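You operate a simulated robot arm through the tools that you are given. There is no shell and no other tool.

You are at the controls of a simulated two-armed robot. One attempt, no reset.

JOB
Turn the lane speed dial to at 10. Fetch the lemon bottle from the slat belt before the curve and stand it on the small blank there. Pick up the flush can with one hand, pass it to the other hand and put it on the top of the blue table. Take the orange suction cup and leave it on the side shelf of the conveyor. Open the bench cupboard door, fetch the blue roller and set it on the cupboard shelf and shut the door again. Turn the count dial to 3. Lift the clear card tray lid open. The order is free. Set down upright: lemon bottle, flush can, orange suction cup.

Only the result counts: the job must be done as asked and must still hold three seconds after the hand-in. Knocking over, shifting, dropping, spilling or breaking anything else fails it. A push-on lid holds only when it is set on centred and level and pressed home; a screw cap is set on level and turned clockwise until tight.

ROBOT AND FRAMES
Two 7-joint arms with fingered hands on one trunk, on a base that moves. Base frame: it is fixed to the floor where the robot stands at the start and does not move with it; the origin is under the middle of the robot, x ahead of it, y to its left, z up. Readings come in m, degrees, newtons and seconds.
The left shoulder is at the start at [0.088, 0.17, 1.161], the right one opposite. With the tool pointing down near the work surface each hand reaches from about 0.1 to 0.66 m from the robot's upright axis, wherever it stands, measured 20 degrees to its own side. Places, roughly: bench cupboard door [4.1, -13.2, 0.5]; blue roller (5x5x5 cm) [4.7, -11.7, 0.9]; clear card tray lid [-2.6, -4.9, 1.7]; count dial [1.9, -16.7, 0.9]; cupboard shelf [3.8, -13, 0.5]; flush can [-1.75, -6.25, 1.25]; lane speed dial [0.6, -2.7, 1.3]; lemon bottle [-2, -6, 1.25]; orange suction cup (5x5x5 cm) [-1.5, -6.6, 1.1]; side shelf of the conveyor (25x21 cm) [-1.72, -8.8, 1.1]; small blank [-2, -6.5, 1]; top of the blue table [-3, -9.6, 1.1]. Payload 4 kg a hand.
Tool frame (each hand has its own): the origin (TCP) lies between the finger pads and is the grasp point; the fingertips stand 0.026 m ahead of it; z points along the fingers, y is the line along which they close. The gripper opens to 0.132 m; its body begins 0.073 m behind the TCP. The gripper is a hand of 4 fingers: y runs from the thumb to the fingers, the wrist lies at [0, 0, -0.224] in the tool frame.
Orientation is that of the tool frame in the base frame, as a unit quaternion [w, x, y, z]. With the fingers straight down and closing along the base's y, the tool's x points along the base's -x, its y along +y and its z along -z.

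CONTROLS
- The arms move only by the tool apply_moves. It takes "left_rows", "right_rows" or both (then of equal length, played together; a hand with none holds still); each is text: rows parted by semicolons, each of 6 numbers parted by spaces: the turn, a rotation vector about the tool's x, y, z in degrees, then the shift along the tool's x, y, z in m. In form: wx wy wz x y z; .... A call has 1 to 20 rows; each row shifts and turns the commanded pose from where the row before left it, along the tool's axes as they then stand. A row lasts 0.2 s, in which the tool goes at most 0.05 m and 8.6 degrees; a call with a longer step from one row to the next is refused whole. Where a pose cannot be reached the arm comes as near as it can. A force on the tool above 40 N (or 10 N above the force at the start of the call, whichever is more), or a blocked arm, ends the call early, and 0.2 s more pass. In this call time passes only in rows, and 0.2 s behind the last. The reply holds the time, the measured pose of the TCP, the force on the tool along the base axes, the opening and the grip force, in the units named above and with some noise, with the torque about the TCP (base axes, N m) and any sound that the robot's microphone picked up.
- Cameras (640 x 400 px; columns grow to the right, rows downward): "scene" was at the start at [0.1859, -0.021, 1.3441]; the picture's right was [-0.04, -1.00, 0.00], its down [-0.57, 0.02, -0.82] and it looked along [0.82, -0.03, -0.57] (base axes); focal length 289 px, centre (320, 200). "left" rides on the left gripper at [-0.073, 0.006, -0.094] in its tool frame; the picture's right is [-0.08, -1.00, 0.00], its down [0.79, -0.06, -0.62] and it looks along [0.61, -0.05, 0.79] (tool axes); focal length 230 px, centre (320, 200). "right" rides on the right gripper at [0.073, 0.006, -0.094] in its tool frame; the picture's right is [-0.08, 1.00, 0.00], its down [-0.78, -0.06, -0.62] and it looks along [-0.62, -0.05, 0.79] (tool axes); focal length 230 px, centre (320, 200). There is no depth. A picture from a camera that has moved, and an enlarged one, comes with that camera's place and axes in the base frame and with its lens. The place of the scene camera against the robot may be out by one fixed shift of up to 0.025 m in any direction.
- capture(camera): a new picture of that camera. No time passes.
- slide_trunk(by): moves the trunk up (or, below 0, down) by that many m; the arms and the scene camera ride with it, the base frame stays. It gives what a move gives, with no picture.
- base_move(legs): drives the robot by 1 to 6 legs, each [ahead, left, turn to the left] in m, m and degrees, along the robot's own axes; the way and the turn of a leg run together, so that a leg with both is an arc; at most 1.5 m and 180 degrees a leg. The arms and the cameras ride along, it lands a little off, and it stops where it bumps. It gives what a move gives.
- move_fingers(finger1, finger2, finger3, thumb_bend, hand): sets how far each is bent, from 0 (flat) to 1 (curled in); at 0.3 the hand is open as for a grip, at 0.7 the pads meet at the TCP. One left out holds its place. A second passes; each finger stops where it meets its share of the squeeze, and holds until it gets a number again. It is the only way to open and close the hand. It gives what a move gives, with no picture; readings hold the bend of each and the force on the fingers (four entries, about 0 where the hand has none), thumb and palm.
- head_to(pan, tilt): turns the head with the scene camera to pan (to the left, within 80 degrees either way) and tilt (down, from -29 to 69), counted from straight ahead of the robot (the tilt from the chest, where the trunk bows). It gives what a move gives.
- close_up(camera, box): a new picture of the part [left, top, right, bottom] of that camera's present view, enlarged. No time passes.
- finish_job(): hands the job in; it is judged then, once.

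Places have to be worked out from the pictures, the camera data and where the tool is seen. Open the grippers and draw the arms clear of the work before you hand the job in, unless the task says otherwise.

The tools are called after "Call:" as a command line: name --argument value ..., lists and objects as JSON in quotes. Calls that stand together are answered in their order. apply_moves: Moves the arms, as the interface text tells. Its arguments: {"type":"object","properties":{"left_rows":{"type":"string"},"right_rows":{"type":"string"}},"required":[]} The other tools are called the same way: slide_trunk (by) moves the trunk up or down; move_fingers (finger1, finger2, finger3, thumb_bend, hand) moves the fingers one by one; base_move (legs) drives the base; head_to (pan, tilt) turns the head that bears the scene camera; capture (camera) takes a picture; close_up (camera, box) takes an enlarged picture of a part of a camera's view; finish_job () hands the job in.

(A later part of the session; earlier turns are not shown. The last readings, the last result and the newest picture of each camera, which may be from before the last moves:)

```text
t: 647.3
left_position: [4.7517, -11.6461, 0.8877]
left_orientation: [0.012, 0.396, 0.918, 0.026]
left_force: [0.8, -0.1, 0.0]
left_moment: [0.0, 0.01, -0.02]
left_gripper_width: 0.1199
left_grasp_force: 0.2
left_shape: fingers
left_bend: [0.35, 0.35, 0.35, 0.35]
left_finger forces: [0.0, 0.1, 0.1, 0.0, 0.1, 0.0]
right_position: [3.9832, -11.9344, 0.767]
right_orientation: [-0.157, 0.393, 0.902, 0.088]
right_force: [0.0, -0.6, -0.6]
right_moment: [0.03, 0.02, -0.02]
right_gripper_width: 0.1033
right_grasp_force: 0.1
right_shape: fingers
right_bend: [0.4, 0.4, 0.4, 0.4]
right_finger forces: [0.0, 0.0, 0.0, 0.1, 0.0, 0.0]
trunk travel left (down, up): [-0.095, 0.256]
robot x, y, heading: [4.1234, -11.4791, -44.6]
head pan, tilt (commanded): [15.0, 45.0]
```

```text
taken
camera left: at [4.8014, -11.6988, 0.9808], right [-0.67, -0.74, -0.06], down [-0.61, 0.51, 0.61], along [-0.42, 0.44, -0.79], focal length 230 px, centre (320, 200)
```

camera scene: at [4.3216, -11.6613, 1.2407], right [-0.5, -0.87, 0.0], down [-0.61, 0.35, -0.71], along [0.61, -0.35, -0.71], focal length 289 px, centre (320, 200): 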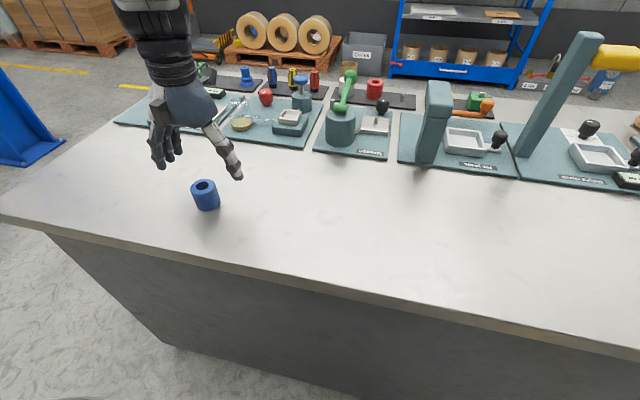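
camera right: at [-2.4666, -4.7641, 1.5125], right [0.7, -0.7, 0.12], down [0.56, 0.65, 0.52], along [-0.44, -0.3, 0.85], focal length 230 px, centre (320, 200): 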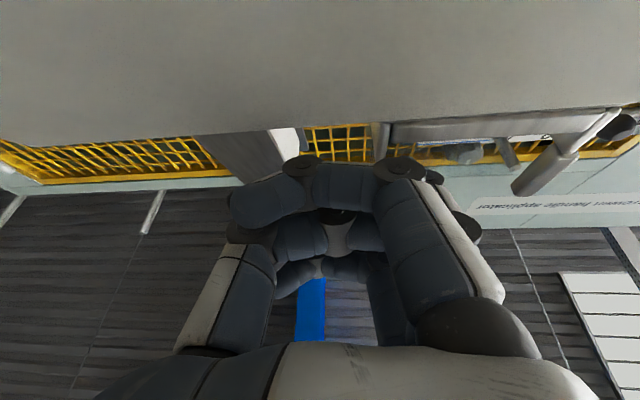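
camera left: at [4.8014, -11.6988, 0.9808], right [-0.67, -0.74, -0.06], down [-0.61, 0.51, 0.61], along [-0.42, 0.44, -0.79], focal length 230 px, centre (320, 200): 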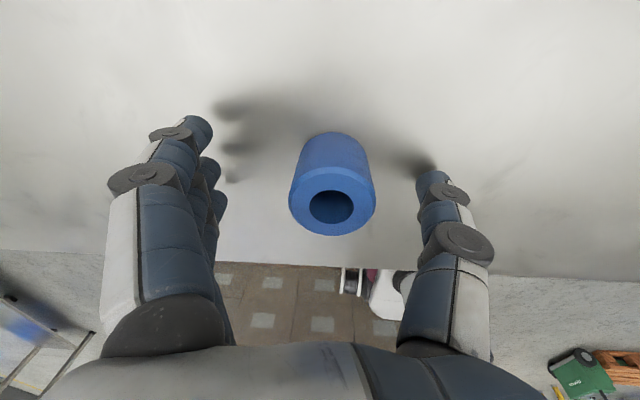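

I need to set the roller on a shelf inside a cupboard, so a low, nearly horizontal grip is better than this vertical one. I'll lift the hand off, raise the trunk, and re-approach with the hand pointing forward about 27° below horizontal.

Call:
apply_moves --left_rows "0 0 0 0 0 -0.04; 0 0 0 0 0 -0.04; 0 0 0 0.03 0 -0.03; 0 0 0 0.04 0 0; 0 0 0 0.04 0 0; 0 0 0 0 0 0"

Call:
slide_trunk --by 0.18

```text
t: 648.7
left_position: [4.7334, -11.5556, 0.9636]
left_orientation: [0.003, 0.38, 0.925, -0.005]
left_force: [0.1, -0.3, 0.1]
left_moment: [-0.01, -0.02, -0.02]
left_gripper_width: 0.1199
left_grasp_force: 0.1
left_shape: fingers
left_bend: [0.35, 0.35, 0.35, 0.35]
left_finger forces: [0.0, 0.0, 0.0, 0.0, 0.0, 0.0]
left hand out of reach, approached as far as the arm can: row 3, 4, 5
right_position: [3.9836, -11.9333, 0.7681]
right_orientation: [-0.157, 0.393, 0.902, 0.089]
right_force: [-0.4, -0.2, -0.2]
right_moment: [0.01, 0.05, -0.01]
right_gripper_width: 0.1034
right_grasp_force: 0.0
right_shape: fingers
right_bend: [0.4, 0.4, 0.4, 0.4]
right_finger forces: [0.1, 0.0, 0.0, 0.0, 0.0, 0.1]
trunk travel left (down, up): [-0.095, 0.256]
robot x, y, heading: [4.1284, -11.485, -44.4]
head pan, tilt (commanded): [15.0, 45.0]
```

```text
t: 650.7
left_position: [4.7323, -11.5662, 1.1475]
left_orientation: [0.011, 0.396, 0.918, 0.025]
left_force: [0.3, 0.0, 0.9]
left_moment: [-0.01, 0.02, 0.0]
left_gripper_width: 0.1199
left_grasp_force: 0.0
left_shape: fingers
left_bend: [0.35, 0.35, 0.35, 0.35]
left_finger forces: [0.1, 0.0, 0.0, 0.0, 0.0, 0.1]
right_position: [3.983, -11.934, 0.9475]
right_orientation: [-0.157, 0.393, 0.901, 0.088]
right_force: [0.0, -0.1, 0.0]
right_moment: [-0.01, 0.02, 0.02]
right_gripper_width: 0.1032
right_grasp_force: 0.0
right_shape: fingers
right_bend: [0.4, 0.4, 0.4, 0.4]
right_finger forces: [0.0, 0.1, 0.0, 0.0, 0.0, 0.0]
trunk travel left (down, up): [-0.275, 0.076]
robot x, y, heading: [4.1233, -11.4843, -44.8]
head pan, tilt (commanded): [15.0, 45.0]
```

Now rotating the left hand up to a shallow forward-down pitch behind the roller.

Call:
apply_moves --left_rows "0 -7.9 0 0.0043 -0.0066 0.0182; 0 -7.9 0 0.0068 -0.0066 0.0174; 0 -7.9 0 0.0091 -0.0066 0.0163; 0 -7.9 0 0.0113 -0.0066 0.0148; 0 -7.9 0 0.0132 -0.0066 0.0131; 0 -7.9 0 0.0149 -0.0066 0.0111; 0 -7.9 0 0.0163 -0.0066 0.009; 0 -7.9 0 0.0174 -0.0066 0.0066; 0 0 0 0 0 0"

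Call:
capture --camera "left"

Call:
capture --camera "scene"

```text
t: 652.7
left_position: [4.6737, -11.5704, 1.0022]
left_orientation: [0.491, 0.351, 0.776, -0.186]
left_force: [0.6, 0.8, 0.2]
left_moment: [-0.02, -0.04, 0.03]
left_gripper_width: 0.1197
left_grasp_force: 0.0
left_shape: fingers
left_bend: [0.35, 0.35, 0.35, 0.35]
left_finger forces: [0.0, 0.0, 0.0, 0.0, 0.0, 0.0]
right_position: [3.9817, -11.9348, 0.9459]
right_orientation: [-0.157, 0.393, 0.902, 0.088]
right_force: [-0.2, 0.4, 0.4]
right_moment: [0.0, 0.04, -0.02]
right_gripper_width: 0.1033
right_grasp_force: 0.1
right_shape: fingers
right_bend: [0.4, 0.4, 0.4, 0.4]
right_finger forces: [0.1, 0.0, 0.1, 0.0, 0.1, 0.1]
trunk travel left (down, up): [-0.275, 0.076]
robot x, y, heading: [4.1242, -11.4812, -44.6]
head pan, tilt (commanded): [15.0, 45.0]
```

```text
taken
camera left: at [4.6387, -11.5345, 1.1083], right [-0.7, -0.71, 0.01], down [-0.65, 0.63, -0.43], along [0.3, -0.31, -0.9], focal length 230 px, centre (320, 200)
```

left: 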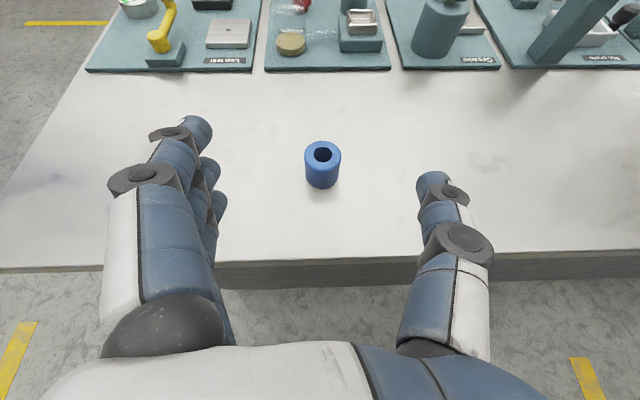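

```text
taken
camera scene: at [4.2304, -11.5715, 1.4314], right [-0.49, -0.87, 0.0], down [-0.61, 0.35, -0.71], along [0.61, -0.35, -0.71], focal length 289 px, centre (320, 200)
```

scene: 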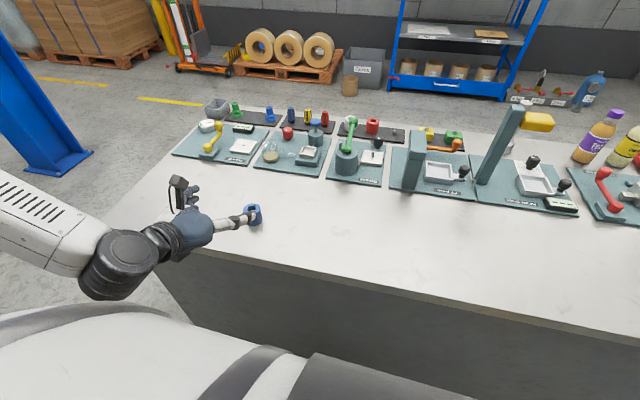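

Excellent view: the roller is centred ahead. Moving down a little and sliding forward around it.

Call:
apply_moves --left_rows "0 0 0 0.03 -0.004 0; 0 0 0 0.024 -0.0035 0; 0 0 0 0 0 0.035; 0 0 0 0 0 0.035; 0 0 0 0 0 0.035; 0 0 0 0 0 0"

Call:
capture --camera "left"

Call:
close_up --camera "scene" --box '[150, 140, 350, 290]'

```text
t: 654.1
left_position: [4.7204, -11.6227, 0.9087]
left_orientation: [0.49, 0.351, 0.775, -0.187]
left_force: [-0.2, 0.4, 0.7]
left_moment: [0.01, -0.01, -0.01]
left_gripper_width: 0.1197
left_grasp_force: 0.0
left_shape: fingers
left_bend: [0.35, 0.35, 0.35, 0.35]
left_finger forces: [0.1, 0.0, 0.0, 0.0, 0.0, 0.0]
right_position: [3.9824, -11.9339, 0.9481]
right_orientation: [-0.156, 0.393, 0.902, 0.088]
right_force: [0.4, 0.5, 0.3]
right_moment: [0.01, 0.01, 0.01]
right_gripper_width: 0.1034
right_grasp_force: 0.1
right_shape: fingers
right_bend: [0.4, 0.4, 0.4, 0.4]
right_finger forces: [0.1, 0.0, 0.1, 0.0, 0.1, 0.1]
trunk travel left (down, up): [-0.275, 0.076]
robot x, y, heading: [4.1233, -11.4782, -44.5]
head pan, tilt (commanded): [15.0, 45.0]
```

```text
taken
camera left: at [4.6844, -11.5857, 1.0145], right [-0.7, -0.71, 0.01], down [-0.65, 0.63, -0.43], along [0.29, -0.31, -0.9], focal length 230 px, centre (320, 200)
```

left: 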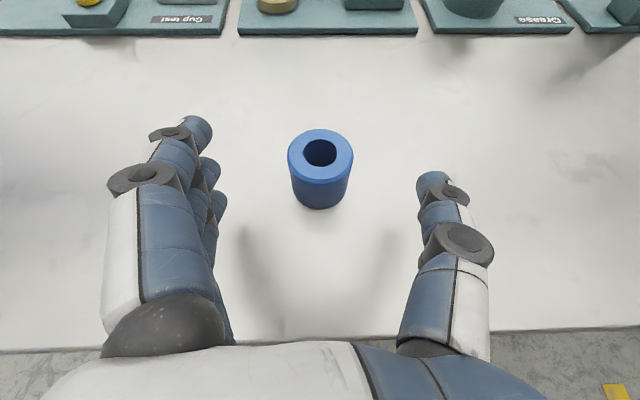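

```text
2.67 times, centred on (250, 215) of scene
camera zoom: at [4.2305, -11.5709, 1.4314], right [-0.49, -0.87, 0.0], down [-0.61, 0.35, -0.71], along [0.61, -0.35, -0.71], focal length 771 px, centre (507, 160)
```

zoom: 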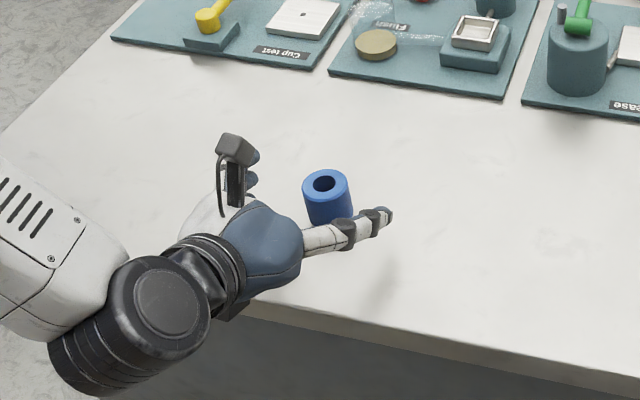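

Nearly there: 38 mm further along and 6 mm down.

Call:
apply_moves --left_rows "0 0 0 0.003 0 0.02; 0 0 0 0.003 0 0.018; 0 0 0 0 0 0"

Call:
capture --camera "left"

```text
t: 654.9
left_position: [4.7436, -11.6458, 0.8834]
left_orientation: [0.49, 0.352, 0.775, -0.186]
left_force: [-1.2, 0.5, 2.0]
left_moment: [0.11, -0.1, -0.02]
left_gripper_width: 0.1203
left_grasp_force: 1.4
left_shape: fingers
left_bend: [0.35, 0.35, 0.35, 0.35]
left_finger forces: [0.0, 0.0, 2.2, 0.0, 0.1, 0.1]
right_position: [3.9824, -11.9345, 0.9473]
right_orientation: [-0.157, 0.394, 0.902, 0.088]
right_force: [-1.3, 0.9, -0.3]
right_moment: [0.0, 0.0, -0.04]
right_gripper_width: 0.1031
right_grasp_force: 0.1
right_shape: fingers
right_bend: [0.4, 0.4, 0.4, 0.4]
right_finger forces: [0.0, 0.0, 0.1, 0.1, 0.0, 0.0]
trunk travel left (down, up): [-0.275, 0.076]
robot x, y, heading: [4.1233, -11.4811, -44.6]
head pan, tilt (commanded): [15.0, 45.0]
```

```text
taken
camera left: at [4.7075, -11.6086, 0.9901], right [-0.7, -0.71, 0.01], down [-0.65, 0.63, -0.43], along [0.29, -0.31, -0.9], focal length 230 px, centre (320, 200)
```

left: 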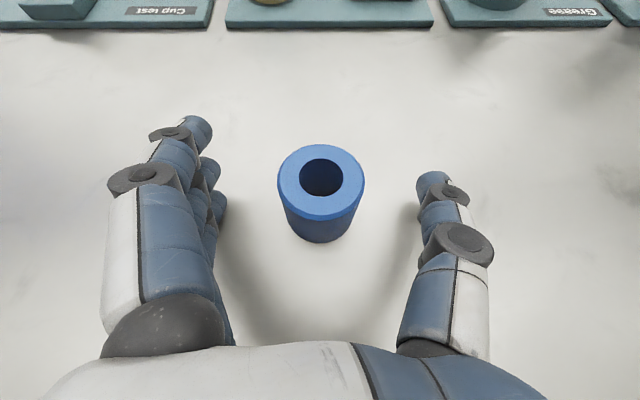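

The lowest finger just touches the bench, so I'll rise 4 mm and close.

Call:
apply_moves --left_rows "0 0 0 -0.005 0 0.004; 0 0 0 0 0 0"

Call:
move_fingers --hand "left" --finger1 0.55 --finger2 0.7 --finger3 0.65 --thumb_bend 0.7

Call:
capture --camera "left"

```text
t: 655.5
left_position: [4.7464, -11.6493, 0.8849]
left_orientation: [0.49, 0.351, 0.776, -0.186]
left_force: [1.1, 0.3, 0.8]
left_moment: [-0.02, 0.02, 0.0]
left_gripper_width: 0.1196
left_grasp_force: 0.1
left_shape: fingers
left_bend: [0.35, 0.35, 0.35, 0.35]
left_finger forces: [0.1, 0.0, 0.1, 0.0, 0.0, 0.0]
right_position: [3.9825, -11.9329, 0.9483]
right_orientation: [-0.156, 0.394, 0.901, 0.089]
right_force: [-0.9, -0.4, -0.3]
right_moment: [0.01, -0.02, -0.02]
right_gripper_width: 0.1035
right_grasp_force: 0.1
right_shape: fingers
right_bend: [0.4, 0.4, 0.4, 0.4]
right_finger forces: [0.1, 0.1, 0.0, 0.0, 0.0, 0.1]
trunk travel left (down, up): [-0.275, 0.076]
robot x, y, heading: [4.1241, -11.4818, -44.7]
head pan, tilt (commanded): [15.0, 45.0]
```

```text
t: 656.5
left_position: [4.7468, -11.6501, 0.8876]
left_orientation: [0.492, 0.351, 0.775, -0.186]
left_force: [5.1, 1.0, 14.8]
left_moment: [0.09, -0.71, -0.03]
left_gripper_width: 0.0383
left_grasp_force: 13.0
left_shape: fingers
left_bend: [0.55, 0.66, 0.61, 0.68]
left_finger forces: [0.0, 5.1, 16.3, 0.1, 5.1, 0.0]
right_position: [3.9816, -11.9341, 0.9482]
right_orientation: [-0.157, 0.392, 0.902, 0.087]
right_force: [0.3, 0.9, 0.0]
right_moment: [-0.01, 0.01, -0.02]
right_gripper_width: 0.1033
right_grasp_force: 0.1
right_shape: fingers
right_bend: [0.4, 0.4, 0.4, 0.4]
right_finger forces: [0.1, 0.1, 0.0, 0.1, 0.1, 0.0]
trunk travel left (down, up): [-0.275, 0.076]
robot x, y, heading: [4.124, -11.4808, -44.6]
head pan, tilt (commanded): [15.0, 45.0]
```

```text
taken
camera left: at [4.7114, -11.6128, 0.9941], right [-0.7, -0.71, 0.01], down [-0.65, 0.63, -0.43], along [0.3, -0.31, -0.9], focal length 230 px, centre (320, 200)
```

left: 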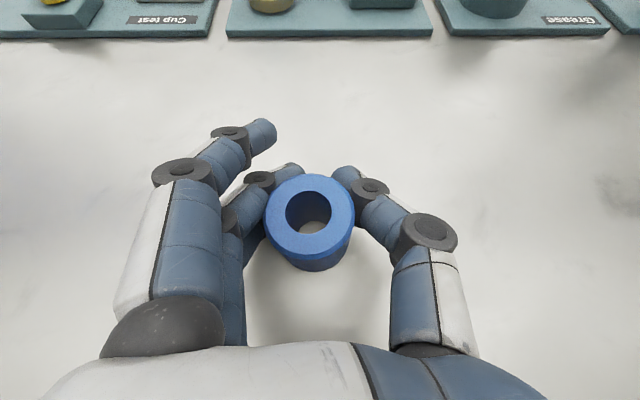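

The fingers wrap around the far side of the roller; finger 3 presses the bench. Lifting slightly to see if the roller comes along.

Call:
apply_moves --left_rows "0 0 0 -0.006 0 0; 0 0 0 0 0 0"

Call:
move_fingers --hand "left" --finger1 0.55 --finger2 0.75 --finger3 0.7 --thumb_bend 0.75

Call:
apply_moves --left_rows "0 0 0 -0.01 0 0; 0 0 0 -0.015 0 0; 0 0 0 0 0 0"

Call:
capture --camera "left"

```text
t: 657.1
left_position: [4.7481, -11.6514, 0.8887]
left_orientation: [0.49, 0.352, 0.776, -0.186]
left_force: [0.0, -0.1, -0.4]
left_moment: [0.0, 0.01, 0.03]
left_gripper_width: 0.0382
left_grasp_force: 7.0
left_shape: fingers
left_bend: [0.55, 0.66, 0.62, 0.68]
left_finger forces: [0.0, 4.5, 2.5, 0.0, 7.0, 0.0]
right_position: [3.9819, -11.9349, 0.9477]
right_orientation: [-0.156, 0.393, 0.902, 0.088]
right_force: [0.4, -0.3, 0.0]
right_moment: [0.02, 0.01, 0.0]
right_gripper_width: 0.1034
right_grasp_force: 0.1
right_shape: fingers
right_bend: [0.4, 0.4, 0.4, 0.4]
right_finger forces: [0.0, 0.0, 0.1, 0.1, 0.1, 0.0]
trunk travel left (down, up): [-0.275, 0.076]
robot x, y, heading: [4.1206, -11.4811, -44.5]
head pan, tilt (commanded): [15.0, 45.0]
```

```text
t: 658.1
left_position: [4.7493, -11.6524, 0.8903]
left_orientation: [0.49, 0.35, 0.776, -0.185]
left_force: [-0.2, 0.3, -0.1]
left_moment: [-0.02, -0.02, 0.01]
left_gripper_width: 0.0348
left_grasp_force: 11.8
left_shape: fingers
left_bend: [0.55, 0.73, 0.65, 0.71]
left_finger forces: [0.0, 9.0, 3.6, 0.1, 11.6, 0.0]
right_position: [3.9825, -11.9339, 0.948]
right_orientation: [-0.156, 0.393, 0.902, 0.088]
right_force: [0.8, -0.5, -0.2]
right_moment: [0.0, -0.03, -0.02]
right_gripper_width: 0.1034
right_grasp_force: 0.1
right_shape: fingers
right_bend: [0.4, 0.4, 0.4, 0.4]
right_finger forces: [0.0, 0.1, 0.0, 0.1, 0.1, 0.0]
trunk travel left (down, up): [-0.275, 0.076]
robot x, y, heading: [4.1229, -11.4824, -44.4]
head pan, tilt (commanded): [15.0, 45.0]
```

```text
t: 658.9
left_position: [4.7556, -11.6606, 0.9132]
left_orientation: [0.49, 0.35, 0.776, -0.186]
left_force: [0.3, 0.4, -0.4]
left_moment: [0.0, 0.01, 0.01]
left_gripper_width: 0.035
left_grasp_force: 12.3
left_shape: fingers
left_bend: [0.55, 0.73, 0.65, 0.71]
left_finger forces: [0.0, 9.0, 3.7, 0.0, 11.7, 0.0]
right_position: [3.9828, -11.9342, 0.9486]
right_orientation: [-0.156, 0.394, 0.902, 0.089]
right_force: [0.0, -0.6, -0.6]
right_moment: [-0.01, 0.03, -0.01]
right_gripper_width: 0.1033
right_grasp_force: 0.0
right_shape: fingers
right_bend: [0.4, 0.4, 0.4, 0.4]
right_finger forces: [0.0, 0.0, 0.0, 0.0, 0.1, 0.0]
trunk travel left (down, up): [-0.275, 0.076]
robot x, y, heading: [4.1265, -11.4798, -44.6]
head pan, tilt (commanded): [15.0, 45.0]
```

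```text
taken
camera left: at [4.72, -11.6249, 1.0201], right [-0.7, -0.71, 0.01], down [-0.65, 0.63, -0.43], along [0.29, -0.31, -0.9], focal length 230 px, centre (320, 200)
```

left: 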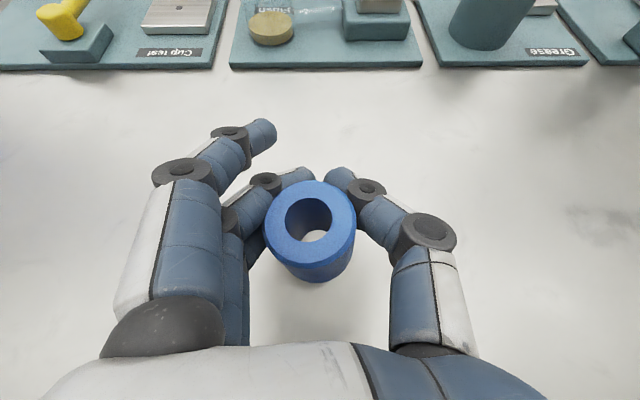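

The roller is in the hand. Raising and retracting it, then driving around the bench's south end to the door side.

Call:
apply_moves --left_rows "0 0 0 -0.04 0 0; 0 0 0 -0.04 0 0; 0 0 0 -0.04 0 -0.01; 0 0 0 -0.02 0 -0.04; 0 0 0 0 0 -0.04; 0 0 0 0 0 -0.03; 0 0 0 0 0 0"

Call:
capture --camera "left"

Call:
base_move --legs '[[-0.05, -0.7, 0], [0, -1.4, 0]]'

Call:
head_to --pan 0 --tilt 20

Call:
capture --camera "scene"

```text
t: 660.5
left_position: [4.7186, -11.6359, 1.091]
left_orientation: [0.49, 0.35, 0.777, -0.184]
left_force: [0.7, 0.1, -0.4]
left_moment: [-0.03, -0.04, 0.01]
left_gripper_width: 0.0351
left_grasp_force: 11.8
left_shape: fingers
left_bend: [0.55, 0.73, 0.65, 0.72]
left_finger forces: [0.0, 8.6, 3.6, 0.0, 11.4, 0.1]
right_position: [3.9822, -11.9338, 0.9483]
right_orientation: [-0.158, 0.393, 0.902, 0.089]
right_force: [0.4, 0.7, 0.1]
right_moment: [0.03, -0.01, 0.05]
right_gripper_width: 0.1034
right_grasp_force: 0.0
right_shape: fingers
right_bend: [0.4, 0.4, 0.4, 0.4]
right_finger forces: [0.0, 0.0, 0.0, 0.0, 0.0, 0.0]
trunk travel left (down, up): [-0.275, 0.076]
robot x, y, heading: [4.1269, -11.4821, -44.8]
head pan, tilt (commanded): [15.0, 45.0]
```

```text
taken
camera left: at [4.6838, -11.5986, 1.1984], right [-0.7, -0.71, 0.01], down [-0.65, 0.63, -0.42], along [0.29, -0.31, -0.91], focal length 230 px, centre (320, 200)
```

left: 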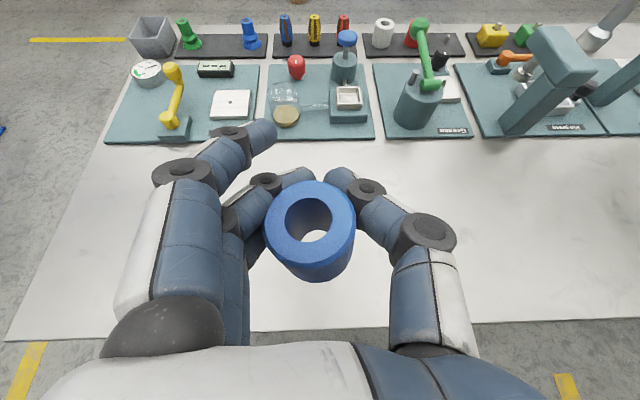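

```text
t: 679.2
left_position: [3.2179, -13.1027, 1.0916]
left_orientation: [0.492, 0.341, 0.78, -0.179]
left_force: [0.3, 0.2, 0.0]
left_moment: [-0.03, -0.01, 0.01]
left_gripper_width: 0.0346
left_grasp_force: 12.3
left_shape: fingers
left_bend: [0.55, 0.73, 0.65, 0.72]
left_finger forces: [0.1, 8.7, 3.6, 0.0, 11.2, 0.0]
right_position: [2.4895, -13.4214, 0.9488]
right_orientation: [-0.158, 0.382, 0.907, 0.086]
right_force: [-0.3, 0.2, -0.4]
right_moment: [-0.03, 0.02, 0.02]
right_gripper_width: 0.1033
right_grasp_force: 0.1
right_shape: fingers
right_bend: [0.4, 0.4, 0.4, 0.4]
right_finger forces: [0.1, 0.1, 0.0, 0.1, 0.0, 0.0]
trunk travel left (down, up): [-0.275, 0.076]
robot x, y, heading: [2.6197, -12.9682, -43.3]
head pan, tilt (commanded): [15.0, 45.0]
```

```text
t: 680.1
left_position: [3.2183, -13.1031, 1.0901]
left_orientation: [0.493, 0.341, 0.78, -0.179]
left_force: [0.1, 0.6, -0.6]
left_moment: [-0.02, -0.01, -0.04]
left_gripper_width: 0.0349
left_grasp_force: 12.0
left_shape: fingers
left_bend: [0.55, 0.73, 0.65, 0.72]
left_finger forces: [0.1, 8.6, 3.6, 0.1, 11.3, 0.0]
right_position: [2.4888, -13.4202, 0.9484]
right_orientation: [-0.158, 0.381, 0.907, 0.086]
right_force: [-0.1, 0.4, -0.7]
right_moment: [-0.02, 0.0, 0.04]
right_gripper_width: 0.103
right_grasp_force: 0.1
right_shape: fingers
right_bend: [0.4, 0.4, 0.4, 0.4]
right_finger forces: [0.1, 0.1, 0.0, 0.0, 0.0, 0.0]
trunk travel left (down, up): [-0.275, 0.076]
robot x, y, heading: [2.6209, -12.9642, -43.3]
head pan, tilt (commanded): [0.0, 20.0]
```

```text
taken
camera scene: at [2.7239, -13.0773, 1.4699], right [-0.68, -0.73, 0.0], down [-0.25, 0.23, -0.94], along [0.69, -0.64, -0.34], focal length 289 px, centre (320, 200)
```

scene: 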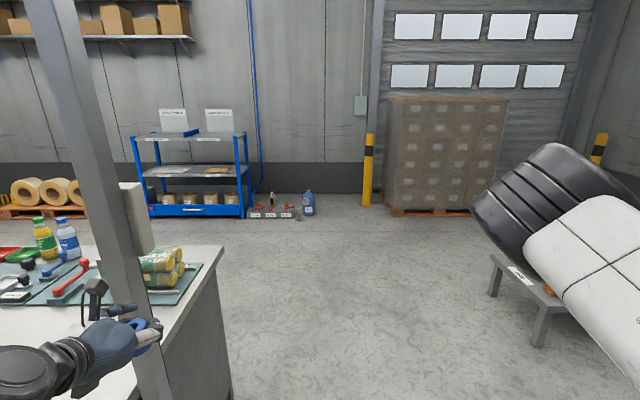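

The post at the bench corner is right beside my left hand, so I'll first strafe right well clear of it, then go forward past the bench.

Call:
base_move --legs '[[-0.05, 0, 0], [0, -0.45, -1.7], [1.0, 0, 0], [1.0, 0, 0]]'

Call:
head_to --pan 70 --tilt 20

Call:
capture --camera "scene"

```text
t: 694.7
left_position: [4.3067, -14.8116, 1.0914]
left_orientation: [0.491, 0.347, 0.778, -0.183]
left_force: [0.4, 0.1, -1.0]
left_moment: [-0.02, -0.01, -0.02]
left_gripper_width: 0.0347
left_grasp_force: 11.6
left_shape: fingers
left_bend: [0.55, 0.73, 0.66, 0.72]
left_finger forces: [0.1, 8.6, 3.5, 0.0, 11.3, 0.0]
right_position: [3.5739, -15.1172, 0.9473]
right_orientation: [-0.158, 0.388, 0.904, 0.088]
right_force: [0.8, -0.5, -0.5]
right_moment: [0.01, 0.01, 0.0]
right_gripper_width: 0.1035
right_grasp_force: 0.0
right_shape: fingers
right_bend: [0.4, 0.4, 0.4, 0.4]
right_finger forces: [0.0, 0.1, 0.1, 0.0, 0.0, 0.1]
trunk travel left (down, up): [-0.275, 0.076]
robot x, y, heading: [3.7101, -14.6632, -43.9]
head pan, tilt (commanded): [0.0, 20.0]
```

```text
t: 696.1
left_position: [4.3064, -14.8107, 1.0909]
left_orientation: [0.491, 0.347, 0.778, -0.183]
left_force: [0.1, 0.0, -1.3]
left_moment: [-0.01, -0.02, 0.0]
left_gripper_width: 0.0347
left_grasp_force: 11.6
left_shape: fingers
left_bend: [0.55, 0.73, 0.66, 0.72]
left_finger forces: [0.0, 8.6, 3.5, 0.0, 11.3, 0.0]
right_position: [3.573, -15.1177, 0.9469]
right_orientation: [-0.157, 0.388, 0.904, 0.087]
right_force: [0.0, -0.5, -0.1]
right_moment: [-0.02, -0.01, -0.02]
right_gripper_width: 0.103
right_grasp_force: 0.0
right_shape: fingers
right_bend: [0.4, 0.4, 0.4, 0.4]
right_finger forces: [0.0, 0.0, 0.0, 0.1, 0.0, 0.1]
trunk travel left (down, up): [-0.275, 0.076]
robot x, y, heading: [3.7091, -14.6636, -43.9]
head pan, tilt (commanded): [70.0, 20.0]
```

```text
taken
camera scene: at [3.8297, -14.672, 1.4699], right [0.44, -0.9, 0.0], down [-0.31, -0.15, -0.94], along [0.84, 0.41, -0.34], focal length 289 px, centre (320, 200)
```

scene: 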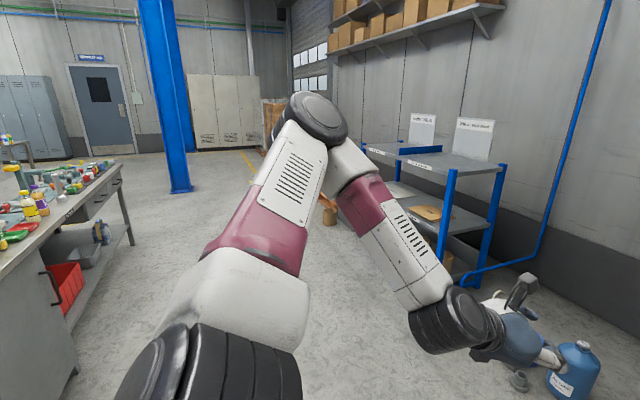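

The cupboard door with a vertical handle is at the bench's south end, facing this side. I'll turn around to face the bench and move in front of the door.

Call:
base_move --legs '[[0.1, 0, 0], [0, 0, 179]]'

Call:
head_to --pan -25 --tilt 25

Call:
capture --camera "scene"

```text
t: 704.6
left_position: [3.1895, -14.5745, 1.0912]
left_orientation: [-0.19, 0.773, -0.357, -0.489]
left_force: [-0.6, 0.4, -0.6]
left_moment: [0.0, -0.01, -0.01]
left_gripper_width: 0.0348
left_grasp_force: 10.9
left_shape: fingers
left_bend: [0.55, 0.73, 0.66, 0.72]
left_finger forces: [0.0, 7.9, 3.4, 0.0, 10.5, 0.0]
right_position: [3.9284, -14.2826, 0.9489]
right_orientation: [0.088, 0.9, -0.397, 0.157]
right_force: [0.4, -0.2, -0.4]
right_moment: [-0.02, -0.04, 0.0]
right_gripper_width: 0.1034
right_grasp_force: 0.2
right_shape: fingers
right_bend: [0.4, 0.4, 0.4, 0.4]
right_finger forces: [0.0, 0.0, 0.0, 0.0, 0.0, 0.1]
trunk travel left (down, up): [-0.275, 0.076]
robot x, y, heading: [3.7815, -14.7323, 134.5]
head pan, tilt (commanded): [70.0, 20.0]
```

```text
t: 706.3
left_position: [3.1899, -14.5742, 1.0909]
left_orientation: [-0.188, 0.774, -0.355, -0.49]
left_force: [0.9, -0.7, -0.5]
left_moment: [0.0, 0.02, 0.02]
left_gripper_width: 0.0345
left_grasp_force: 11.0
left_shape: fingers
left_bend: [0.55, 0.73, 0.66, 0.72]
left_finger forces: [0.0, 7.8, 3.4, 0.0, 10.5, 0.0]
right_position: [3.929, -14.2831, 0.9487]
right_orientation: [0.089, 0.9, -0.398, 0.157]
right_force: [0.1, -0.2, -0.6]
right_moment: [0.01, 0.01, 0.01]
right_gripper_width: 0.1035
right_grasp_force: 0.0
right_shape: fingers
right_bend: [0.4, 0.4, 0.4, 0.4]
right_finger forces: [0.0, 0.0, 0.0, 0.0, 0.1, 0.0]
trunk travel left (down, up): [-0.275, 0.076]
robot x, y, heading: [3.7829, -14.7328, 134.9]
head pan, tilt (commanded): [-25.0, 25.0]
```

```text
taken
camera scene: at [3.7226, -14.6325, 1.4619], right [0.94, 0.34, 0.0], down [0.14, -0.4, -0.91], along [-0.31, 0.85, -0.42], focal length 289 px, centre (320, 200)
```

scene: 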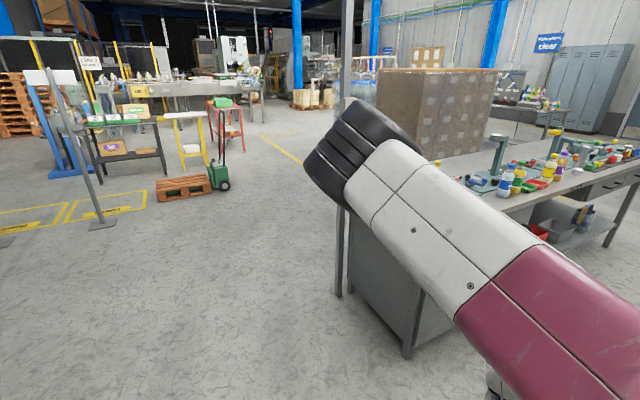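

The right arm blocks the view, but the bench's cupboard end is to my right front. Strafing right 0.9 m to stand in front of it.

Call:
base_move --legs '[[0, -0.9, 0]]'

Call:
head_to --pan 5 --tilt 40

Call:
capture --camera "scene"

Call:
head_to --pan -35 --tilt 40

Call:
capture --camera "scene"

```text
t: 714.5
left_position: [3.8213, -13.946, 1.0908]
left_orientation: [-0.185, 0.776, -0.351, -0.49]
left_force: [-0.3, -0.2, -1.4]
left_moment: [0.03, 0.02, 0.01]
left_gripper_width: 0.0344
left_grasp_force: 10.3
left_shape: fingers
left_bend: [0.55, 0.73, 0.66, 0.72]
left_finger forces: [0.1, 7.8, 3.4, 0.0, 10.5, 0.1]
right_position: [4.5565, -13.6447, 0.9487]
right_orientation: [0.087, 0.902, -0.392, 0.157]
right_force: [-0.1, -0.6, -0.5]
right_moment: [0.02, 0.04, 0.03]
right_gripper_width: 0.1031
right_grasp_force: 0.0
right_shape: fingers
right_bend: [0.4, 0.4, 0.4, 0.4]
right_finger forces: [0.0, 0.1, 0.1, 0.0, 0.0, 0.1]
trunk travel left (down, up): [-0.275, 0.076]
robot x, y, heading: [4.4134, -14.0966, 135.5]
head pan, tilt (commanded): [-25.0, 25.0]
```

```text
t: 715.5
left_position: [3.8199, -13.9464, 1.0915]
left_orientation: [-0.185, 0.777, -0.35, -0.49]
left_force: [-0.4, -0.1, -0.2]
left_moment: [-0.01, 0.03, 0.01]
left_gripper_width: 0.0347
left_grasp_force: 11.1
left_shape: fingers
left_bend: [0.55, 0.73, 0.66, 0.72]
left_finger forces: [0.1, 7.8, 3.4, 0.0, 10.4, 0.0]
right_position: [4.5559, -13.6453, 0.9474]
right_orientation: [0.088, 0.902, -0.392, 0.157]
right_force: [0.0, 1.1, 0.3]
right_moment: [-0.02, 0.0, -0.01]
right_gripper_width: 0.1033
right_grasp_force: 0.0
right_shape: fingers
right_bend: [0.4, 0.4, 0.4, 0.4]
right_finger forces: [0.1, 0.0, 0.0, 0.0, 0.0, 0.0]
trunk travel left (down, up): [-0.275, 0.076]
robot x, y, heading: [4.4104, -14.0959, 135.6]
head pan, tilt (commanded): [5.0, 40.0]
```

```text
taken
camera scene: at [4.3208, -14.0298, 1.4386], right [0.64, 0.77, 0.0], down [0.5, -0.41, -0.77], along [-0.59, 0.49, -0.64], focal length 289 px, centre (320, 200)
```

scene: 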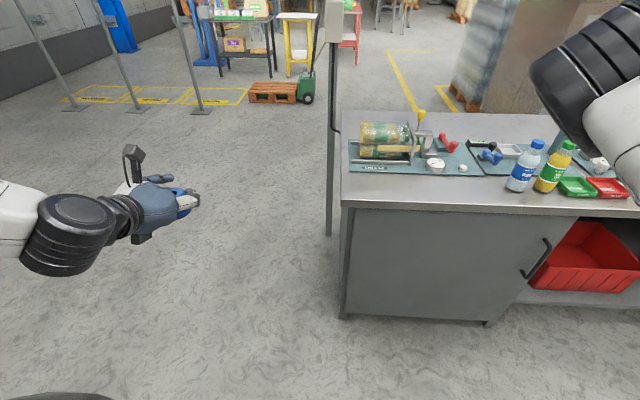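

```text
t: 716.5
left_position: [3.8207, -13.946, 1.0915]
left_orientation: [-0.186, 0.776, -0.351, -0.49]
left_force: [0.2, -1.2, -0.9]
left_moment: [0.06, -0.03, -0.05]
left_gripper_width: 0.0345
left_grasp_force: 10.3
left_shape: fingers
left_bend: [0.55, 0.73, 0.66, 0.72]
left_finger forces: [0.0, 7.8, 3.4, 0.0, 10.5, 0.0]
right_position: [4.5558, -13.6456, 0.949]
right_orientation: [0.088, 0.902, -0.392, 0.157]
right_force: [-0.4, -0.1, 0.3]
right_moment: [0.0, 0.03, -0.08]
right_gripper_width: 0.1033
right_grasp_force: 0.0
right_shape: fingers
right_bend: [0.4, 0.4, 0.4, 0.4]
right_finger forces: [0.0, 0.1, 0.0, 0.1, 0.0, 0.0]
trunk travel left (down, up): [-0.275, 0.076]
robot x, y, heading: [4.413, -14.0974, 135.2]
head pan, tilt (commanded): [-35.0, 40.0]
```

```text
taken
camera scene: at [4.3707, -14.0004, 1.4385], right [0.98, 0.18, 0.0], down [0.12, -0.63, -0.77], along [-0.14, 0.75, -0.64], focal length 289 px, centre (320, 200)
```

scene: 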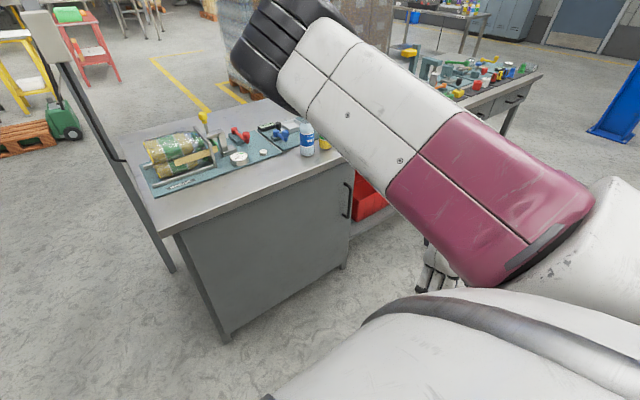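

The cupboard door spans n≈-6.84…-6.13 with a vertical handle at its north edge (n≈-6.15, z≈0.64), hinged at the south. I'll lower the trunk and bring the right hand to point forward at handle height.

Call:
slide_trunk --by -0.2

Call:
apply_moves --right_rows "0 -7.33 0 -0.022 0.0083 0.0071; 0 -7.33 0 -0.0208 0.0083 0.0098; 0 -7.33 0 -0.0195 0.0083 0.0124; 0 -7.33 0 -0.0176 0.0083 0.0147; 0 -7.33 0 -0.0157 0.0083 0.0169; 0 -7.33 0 -0.0134 0.0083 0.0187; 0 -7.33 0 -0.0108 0.0083 0.0204; 0 -7.33 0 -0.0082 0.0083 0.0216; 0 -7.33 0 -0.0053 0.0083 0.0224; 0 -7.33 0 -0.0024 0.0083 0.023; 0 -7.33 0 0.0005 0.0083 0.023; 0 -7.33 0 0.0034 0.0083 0.0228; 0 -7.33 0 0.0063 0.0083 0.0222; 0 -7.33 0 0.0091 0.0083 0.0212; 0 -7.33 0 0.0117 0.0083 0.0198; 0 0 0 0 0 0"

Call:
capture --camera "scene"

Call:
capture --camera "right"

```text
t: 718.7
left_position: [3.8193, -13.9454, 0.7518]
left_orientation: [-0.136, 0.843, -0.38, -0.356]
left_force: [-0.6, 0.6, -1.1]
left_moment: [0.03, -0.02, -0.03]
left_gripper_width: 0.0347
left_grasp_force: 10.6
left_shape: fingers
left_bend: [0.55, 0.73, 0.66, 0.72]
left_finger forces: [0.0, 7.8, 3.4, 0.0, 10.4, 0.0]
right_position: [4.5594, -13.6498, 0.7425]
right_orientation: [0.098, 0.897, -0.39, 0.186]
right_force: [-0.7, 0.8, -0.3]
right_moment: [0.01, 0.0, 0.0]
right_gripper_width: 0.1033
right_grasp_force: 0.1
right_shape: fingers
right_bend: [0.4, 0.4, 0.4, 0.4]
right_finger forces: [0.0, 0.1, 0.0, 0.0, 0.0, 0.0]
trunk travel left (down, up): [-0.075, 0.276]
robot x, y, heading: [4.4151, -14.0931, 135.5]
head pan, tilt (commanded): [-35.0, 40.0]
```

```text
t: 722.1
left_position: [3.8188, -13.945, 0.7521]
left_orientation: [-0.135, 0.844, -0.378, -0.356]
left_force: [0.4, 0.1, -0.4]
left_moment: [-0.03, 0.04, 0.02]
left_gripper_width: 0.0347
left_grasp_force: 10.8
left_shape: fingers
left_bend: [0.55, 0.73, 0.66, 0.72]
left_finger forces: [0.0, 7.6, 3.4, 0.0, 10.4, 0.0]
right_position: [4.292, -13.531, 0.5035]
right_orientation: [-0.262, 0.666, -0.305, -0.628]
right_force: [-0.9, 0.0, 1.2]
right_moment: [0.0, 0.02, -0.02]
right_gripper_width: 0.1033
right_grasp_force: 0.0
right_shape: fingers
right_bend: [0.4, 0.4, 0.4, 0.4]
right_finger forces: [0.1, 0.0, 0.0, 0.1, 0.0, 0.1]
right hand out of reach, approached as far as the arm can: row 1, 2, 3
trunk travel left (down, up): [-0.075, 0.276]
robot x, y, heading: [4.4153, -14.0984, 135.4]
head pan, tilt (commanded): [-35.0, 40.0]
```

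```text
taken
camera scene: at [4.2636, -13.895, 1.224], right [0.98, 0.18, 0.0], down [0.12, -0.63, -0.77], along [-0.14, 0.75, -0.64], focal length 289 px, centre (320, 200)
```

scene: 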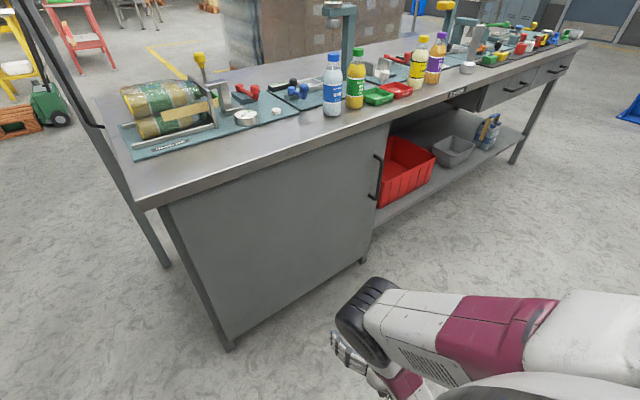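

```text
taken
camera right: at [4.353, -13.6091, 0.4374], right [-0.74, -0.67, 0.11], down [0.44, -0.35, 0.83], along [-0.51, 0.66, 0.55], focal length 230 px, centre (320, 200)
```

right: 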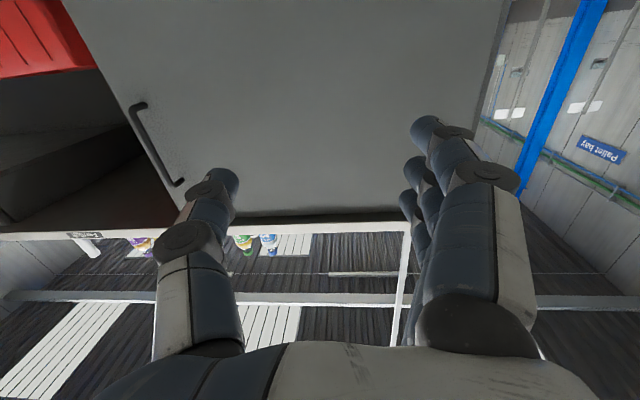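

The right hand now points at the door at handle height; the handle is at about n≈-6.18, z≈0.60. Strafing right 0.34 m to line up with it.

Call:
base_move --legs '[[0, -0.34, -0.4]]'

Call:
apply_moves --right_rows "0 0 0 -0.04 0 0; 0 0 0 -0.04 0 0; 0 0 0 0 0 0"

Call:
capture --camera "right"

Call:
head_to --pan -20 --tilt 35

Call:
capture --camera "scene"

```text
t: 725.7
left_position: [4.0596, -13.6989, 0.752]
left_orientation: [-0.137, 0.842, -0.382, -0.356]
left_force: [0.0, -0.1, -0.4]
left_moment: [0.02, 0.02, -0.01]
left_gripper_width: 0.0346
left_grasp_force: 10.7
left_shape: fingers
left_bend: [0.55, 0.73, 0.66, 0.72]
left_finger forces: [0.0, 7.7, 3.3, 0.0, 10.4, 0.0]
right_position: [4.5359, -13.2868, 0.5023]
right_orientation: [-0.263, 0.666, -0.307, -0.626]
right_force: [0.5, 0.0, -0.7]
right_moment: [0.04, 0.02, -0.02]
right_gripper_width: 0.1033
right_grasp_force: 0.1
right_shape: fingers
right_bend: [0.4, 0.4, 0.4, 0.4]
right_finger forces: [0.0, 0.0, 0.0, 0.1, 0.0, 0.1]
trunk travel left (down, up): [-0.075, 0.276]
robot x, y, heading: [4.6525, -13.8556, 135.2]
head pan, tilt (commanded): [-35.0, 40.0]
```

```text
t: 726.5
left_position: [4.0599, -13.7, 0.7511]
left_orientation: [-0.136, 0.842, -0.382, -0.355]
left_force: [0.2, -0.1, -1.2]
left_moment: [0.01, 0.01, -0.01]
left_gripper_width: 0.0344
left_grasp_force: 10.7
left_shape: fingers
left_bend: [0.55, 0.73, 0.66, 0.72]
left_finger forces: [0.1, 7.6, 3.3, 0.0, 10.4, 0.0]
right_position: [4.5337, -13.2806, 0.585]
right_orientation: [-0.266, 0.666, -0.307, -0.626]
right_force: [0.4, -0.5, 0.1]
right_moment: [-0.02, 0.02, 0.02]
right_gripper_width: 0.1036
right_grasp_force: 0.0
right_shape: fingers
right_bend: [0.4, 0.4, 0.4, 0.4]
right_finger forces: [0.0, 0.1, 0.1, 0.0, 0.1, 0.1]
trunk travel left (down, up): [-0.075, 0.276]
robot x, y, heading: [4.6535, -13.8544, 134.9]
head pan, tilt (commanded): [-35.0, 40.0]
```

```text
taken
camera right: at [4.5941, -13.3596, 0.5191], right [-0.74, -0.66, 0.11], down [0.44, -0.36, 0.83], along [-0.51, 0.66, 0.55], focal length 230 px, centre (320, 200)
```

right: 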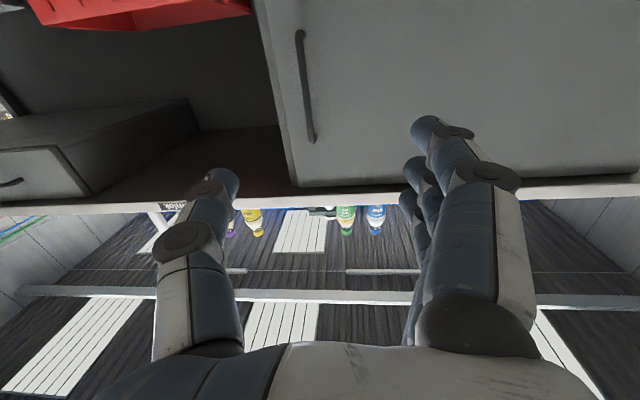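

```text
t: 727.2
left_position: [4.0596, -13.6996, 0.751]
left_orientation: [-0.137, 0.842, -0.382, -0.355]
left_force: [-0.1, 0.4, -0.3]
left_moment: [0.01, 0.04, 0.0]
left_gripper_width: 0.0345
left_grasp_force: 11.1
left_shape: fingers
left_bend: [0.55, 0.73, 0.66, 0.72]
left_finger forces: [0.1, 7.7, 3.3, 0.0, 10.3, 0.1]
right_position: [4.534, -13.2816, 0.5847]
right_orientation: [-0.265, 0.666, -0.308, -0.625]
right_force: [-0.4, 0.7, 0.3]
right_moment: [-0.01, -0.02, 0.01]
right_gripper_width: 0.1033
right_grasp_force: 0.0
right_shape: fingers
right_bend: [0.4, 0.4, 0.4, 0.4]
right_finger forces: [0.0, 0.0, 0.1, 0.0, 0.1, 0.0]
trunk travel left (down, up): [-0.075, 0.276]
robot x, y, heading: [4.6568, -13.8532, 135.2]
head pan, tilt (commanded): [-20.0, 35.0]
```

```text
taken
camera scene: at [4.4822, -13.6553, 1.2315], right [0.91, 0.42, 0.0], down [0.24, -0.52, -0.82], along [-0.35, 0.74, -0.57], focal length 289 px, centre (320, 200)
```

scene: 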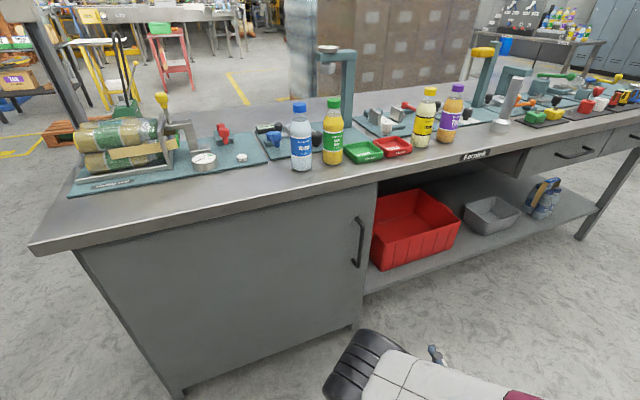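

Parallax from two hand views puts the handle bar at a≈12.225, n≈-6.14, z 0.49–0.68. Before moving closer I'll pull the left hand (with the roller) back and up so it stays clear of the bench.

Call:
apply_moves --left_rows "0 0 0 0 0 -0.035; 0 0 0 0 0 -0.035; 0 0 0 0 0 -0.035; 0 0 0 0 0.02 -0.035; 0 0 0 0 0 0"

Call:
capture --camera "left"

```text
t: 728.4
left_position: [4.0212, -13.7489, 0.8053]
left_orientation: [-0.137, 0.842, -0.382, -0.354]
left_force: [-0.4, -0.6, -0.5]
left_moment: [-0.01, -0.01, 0.0]
left_gripper_width: 0.0343
left_grasp_force: 10.9
left_shape: fingers
left_bend: [0.55, 0.73, 0.66, 0.72]
left_finger forces: [0.0, 7.6, 3.2, 0.0, 10.4, 0.0]
left hand out of reach, approached as far as the arm can: row 1, 2, 3, 4
right_position: [4.5339, -13.2808, 0.5843]
right_orientation: [-0.266, 0.666, -0.308, -0.625]
right_force: [-0.6, 0.3, 0.6]
right_moment: [0.0, 0.04, 0.02]
right_gripper_width: 0.1035
right_grasp_force: 0.1
right_shape: fingers
right_bend: [0.4, 0.4, 0.4, 0.4]
right_finger forces: [0.0, 0.0, 0.0, 0.0, 0.0, 0.1]
trunk travel left (down, up): [-0.075, 0.276]
robot x, y, heading: [4.6525, -13.8538, 135.3]
head pan, tilt (commanded): [-20.0, 35.0]
```

```text
taken
camera left: at [4.0277, -13.7598, 0.9227], right [0.7, 0.71, 0.01], down [0.71, -0.7, -0.12], along [-0.07, 0.09, -0.99], focal length 230 px, centre (320, 200)
```

left: 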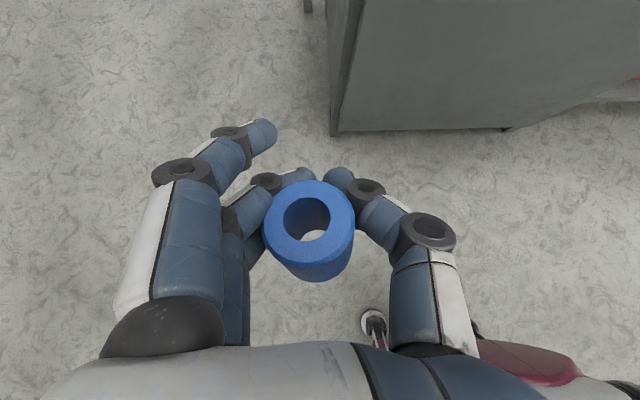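

The left hand is at its folding limit but still clear. I'll extend the right hand 0.19 m first and see how much base motion remains.

Call:
apply_moves --right_rows "0 0 0 0 -0.012 0.038; 0 0 0 0 -0.012 0.038; 0 0 0 0 -0.012 0.038; 0 0 0 0 -0.01 0.038; 0 0 0 0 -0.008 0.038; 0 0 0 0 0 0"

Call:
capture --camera "right"

```text
t: 729.8
left_position: [4.02, -13.7494, 0.8052]
left_orientation: [-0.137, 0.842, -0.383, -0.354]
left_force: [0.0, 0.2, -1.2]
left_moment: [0.02, 0.04, -0.02]
left_gripper_width: 0.0344
left_grasp_force: 10.6
left_shape: fingers
left_bend: [0.55, 0.73, 0.66, 0.72]
left_finger forces: [0.0, 7.6, 3.3, 0.0, 10.4, 0.0]
right_position: [4.4455, -13.1044, 0.5664]
right_orientation: [-0.265, 0.666, -0.308, -0.626]
right_force: [-0.5, 0.0, 0.3]
right_moment: [0.01, -0.02, 0.01]
right_gripper_width: 0.1035
right_grasp_force: 0.1
right_shape: fingers
right_bend: [0.4, 0.4, 0.4, 0.4]
right_finger forces: [0.0, 0.1, 0.0, 0.1, 0.0, 0.0]
trunk travel left (down, up): [-0.075, 0.276]
robot x, y, heading: [4.6529, -13.858, 135.0]
head pan, tilt (commanded): [-20.0, 35.0]
```

```text
taken
camera right: at [4.5054, -13.1844, 0.5006], right [-0.74, -0.66, 0.11], down [0.44, -0.35, 0.83], along [-0.51, 0.66, 0.55], focal length 230 px, centre (320, 200)
```

right: 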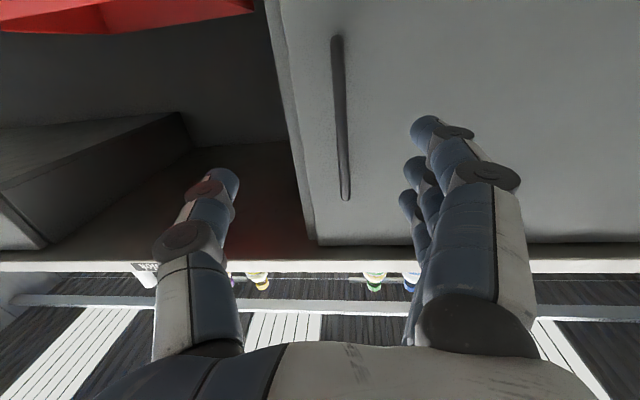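

The handle is dead ahead (n≈-6.14). Moving the base forward 0.12 m and correcting sideways 17 mm.

Call:
base_move --legs '[[0.12, 0, 0]]'

Call:
capture --camera "right"

```text
t: 731.1
left_position: [3.9361, -13.6657, 0.8047]
left_orientation: [-0.136, 0.843, -0.381, -0.355]
left_force: [0.4, 0.0, 0.3]
left_moment: [-0.01, 0.01, 0.0]
left_gripper_width: 0.0344
left_grasp_force: 10.6
left_shape: fingers
left_bend: [0.55, 0.73, 0.66, 0.72]
left_finger forces: [0.0, 7.5, 3.3, 0.0, 10.3, 0.0]
right_position: [4.3582, -13.0229, 0.567]
right_orientation: [-0.264, 0.666, -0.307, -0.626]
right_force: [-0.4, 0.0, -0.2]
right_moment: [-0.01, 0.01, 0.03]
right_gripper_width: 0.1034
right_grasp_force: 0.1
right_shape: fingers
right_bend: [0.4, 0.4, 0.4, 0.4]
right_finger forces: [0.0, 0.0, 0.0, 0.0, 0.1, 0.1]
trunk travel left (down, up): [-0.075, 0.276]
robot x, y, heading: [4.5702, -13.769, 135.5]
head pan, tilt (commanded): [-20.0, 35.0]
```

```text
taken
camera right: at [4.4198, -13.101, 0.5002], right [-0.74, -0.66, 0.11], down [0.44, -0.35, 0.83], along [-0.51, 0.66, 0.55], focal length 230 px, centre (320, 200)
```

right: 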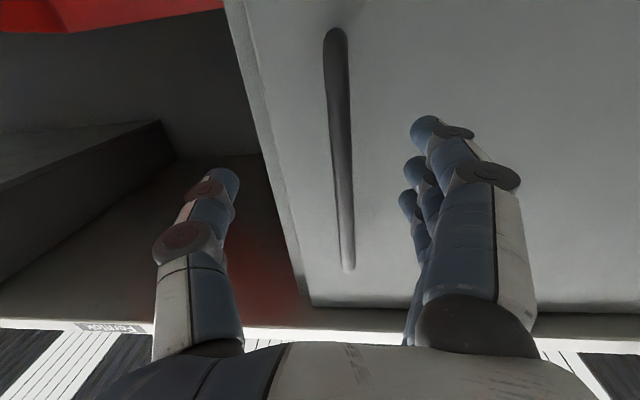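

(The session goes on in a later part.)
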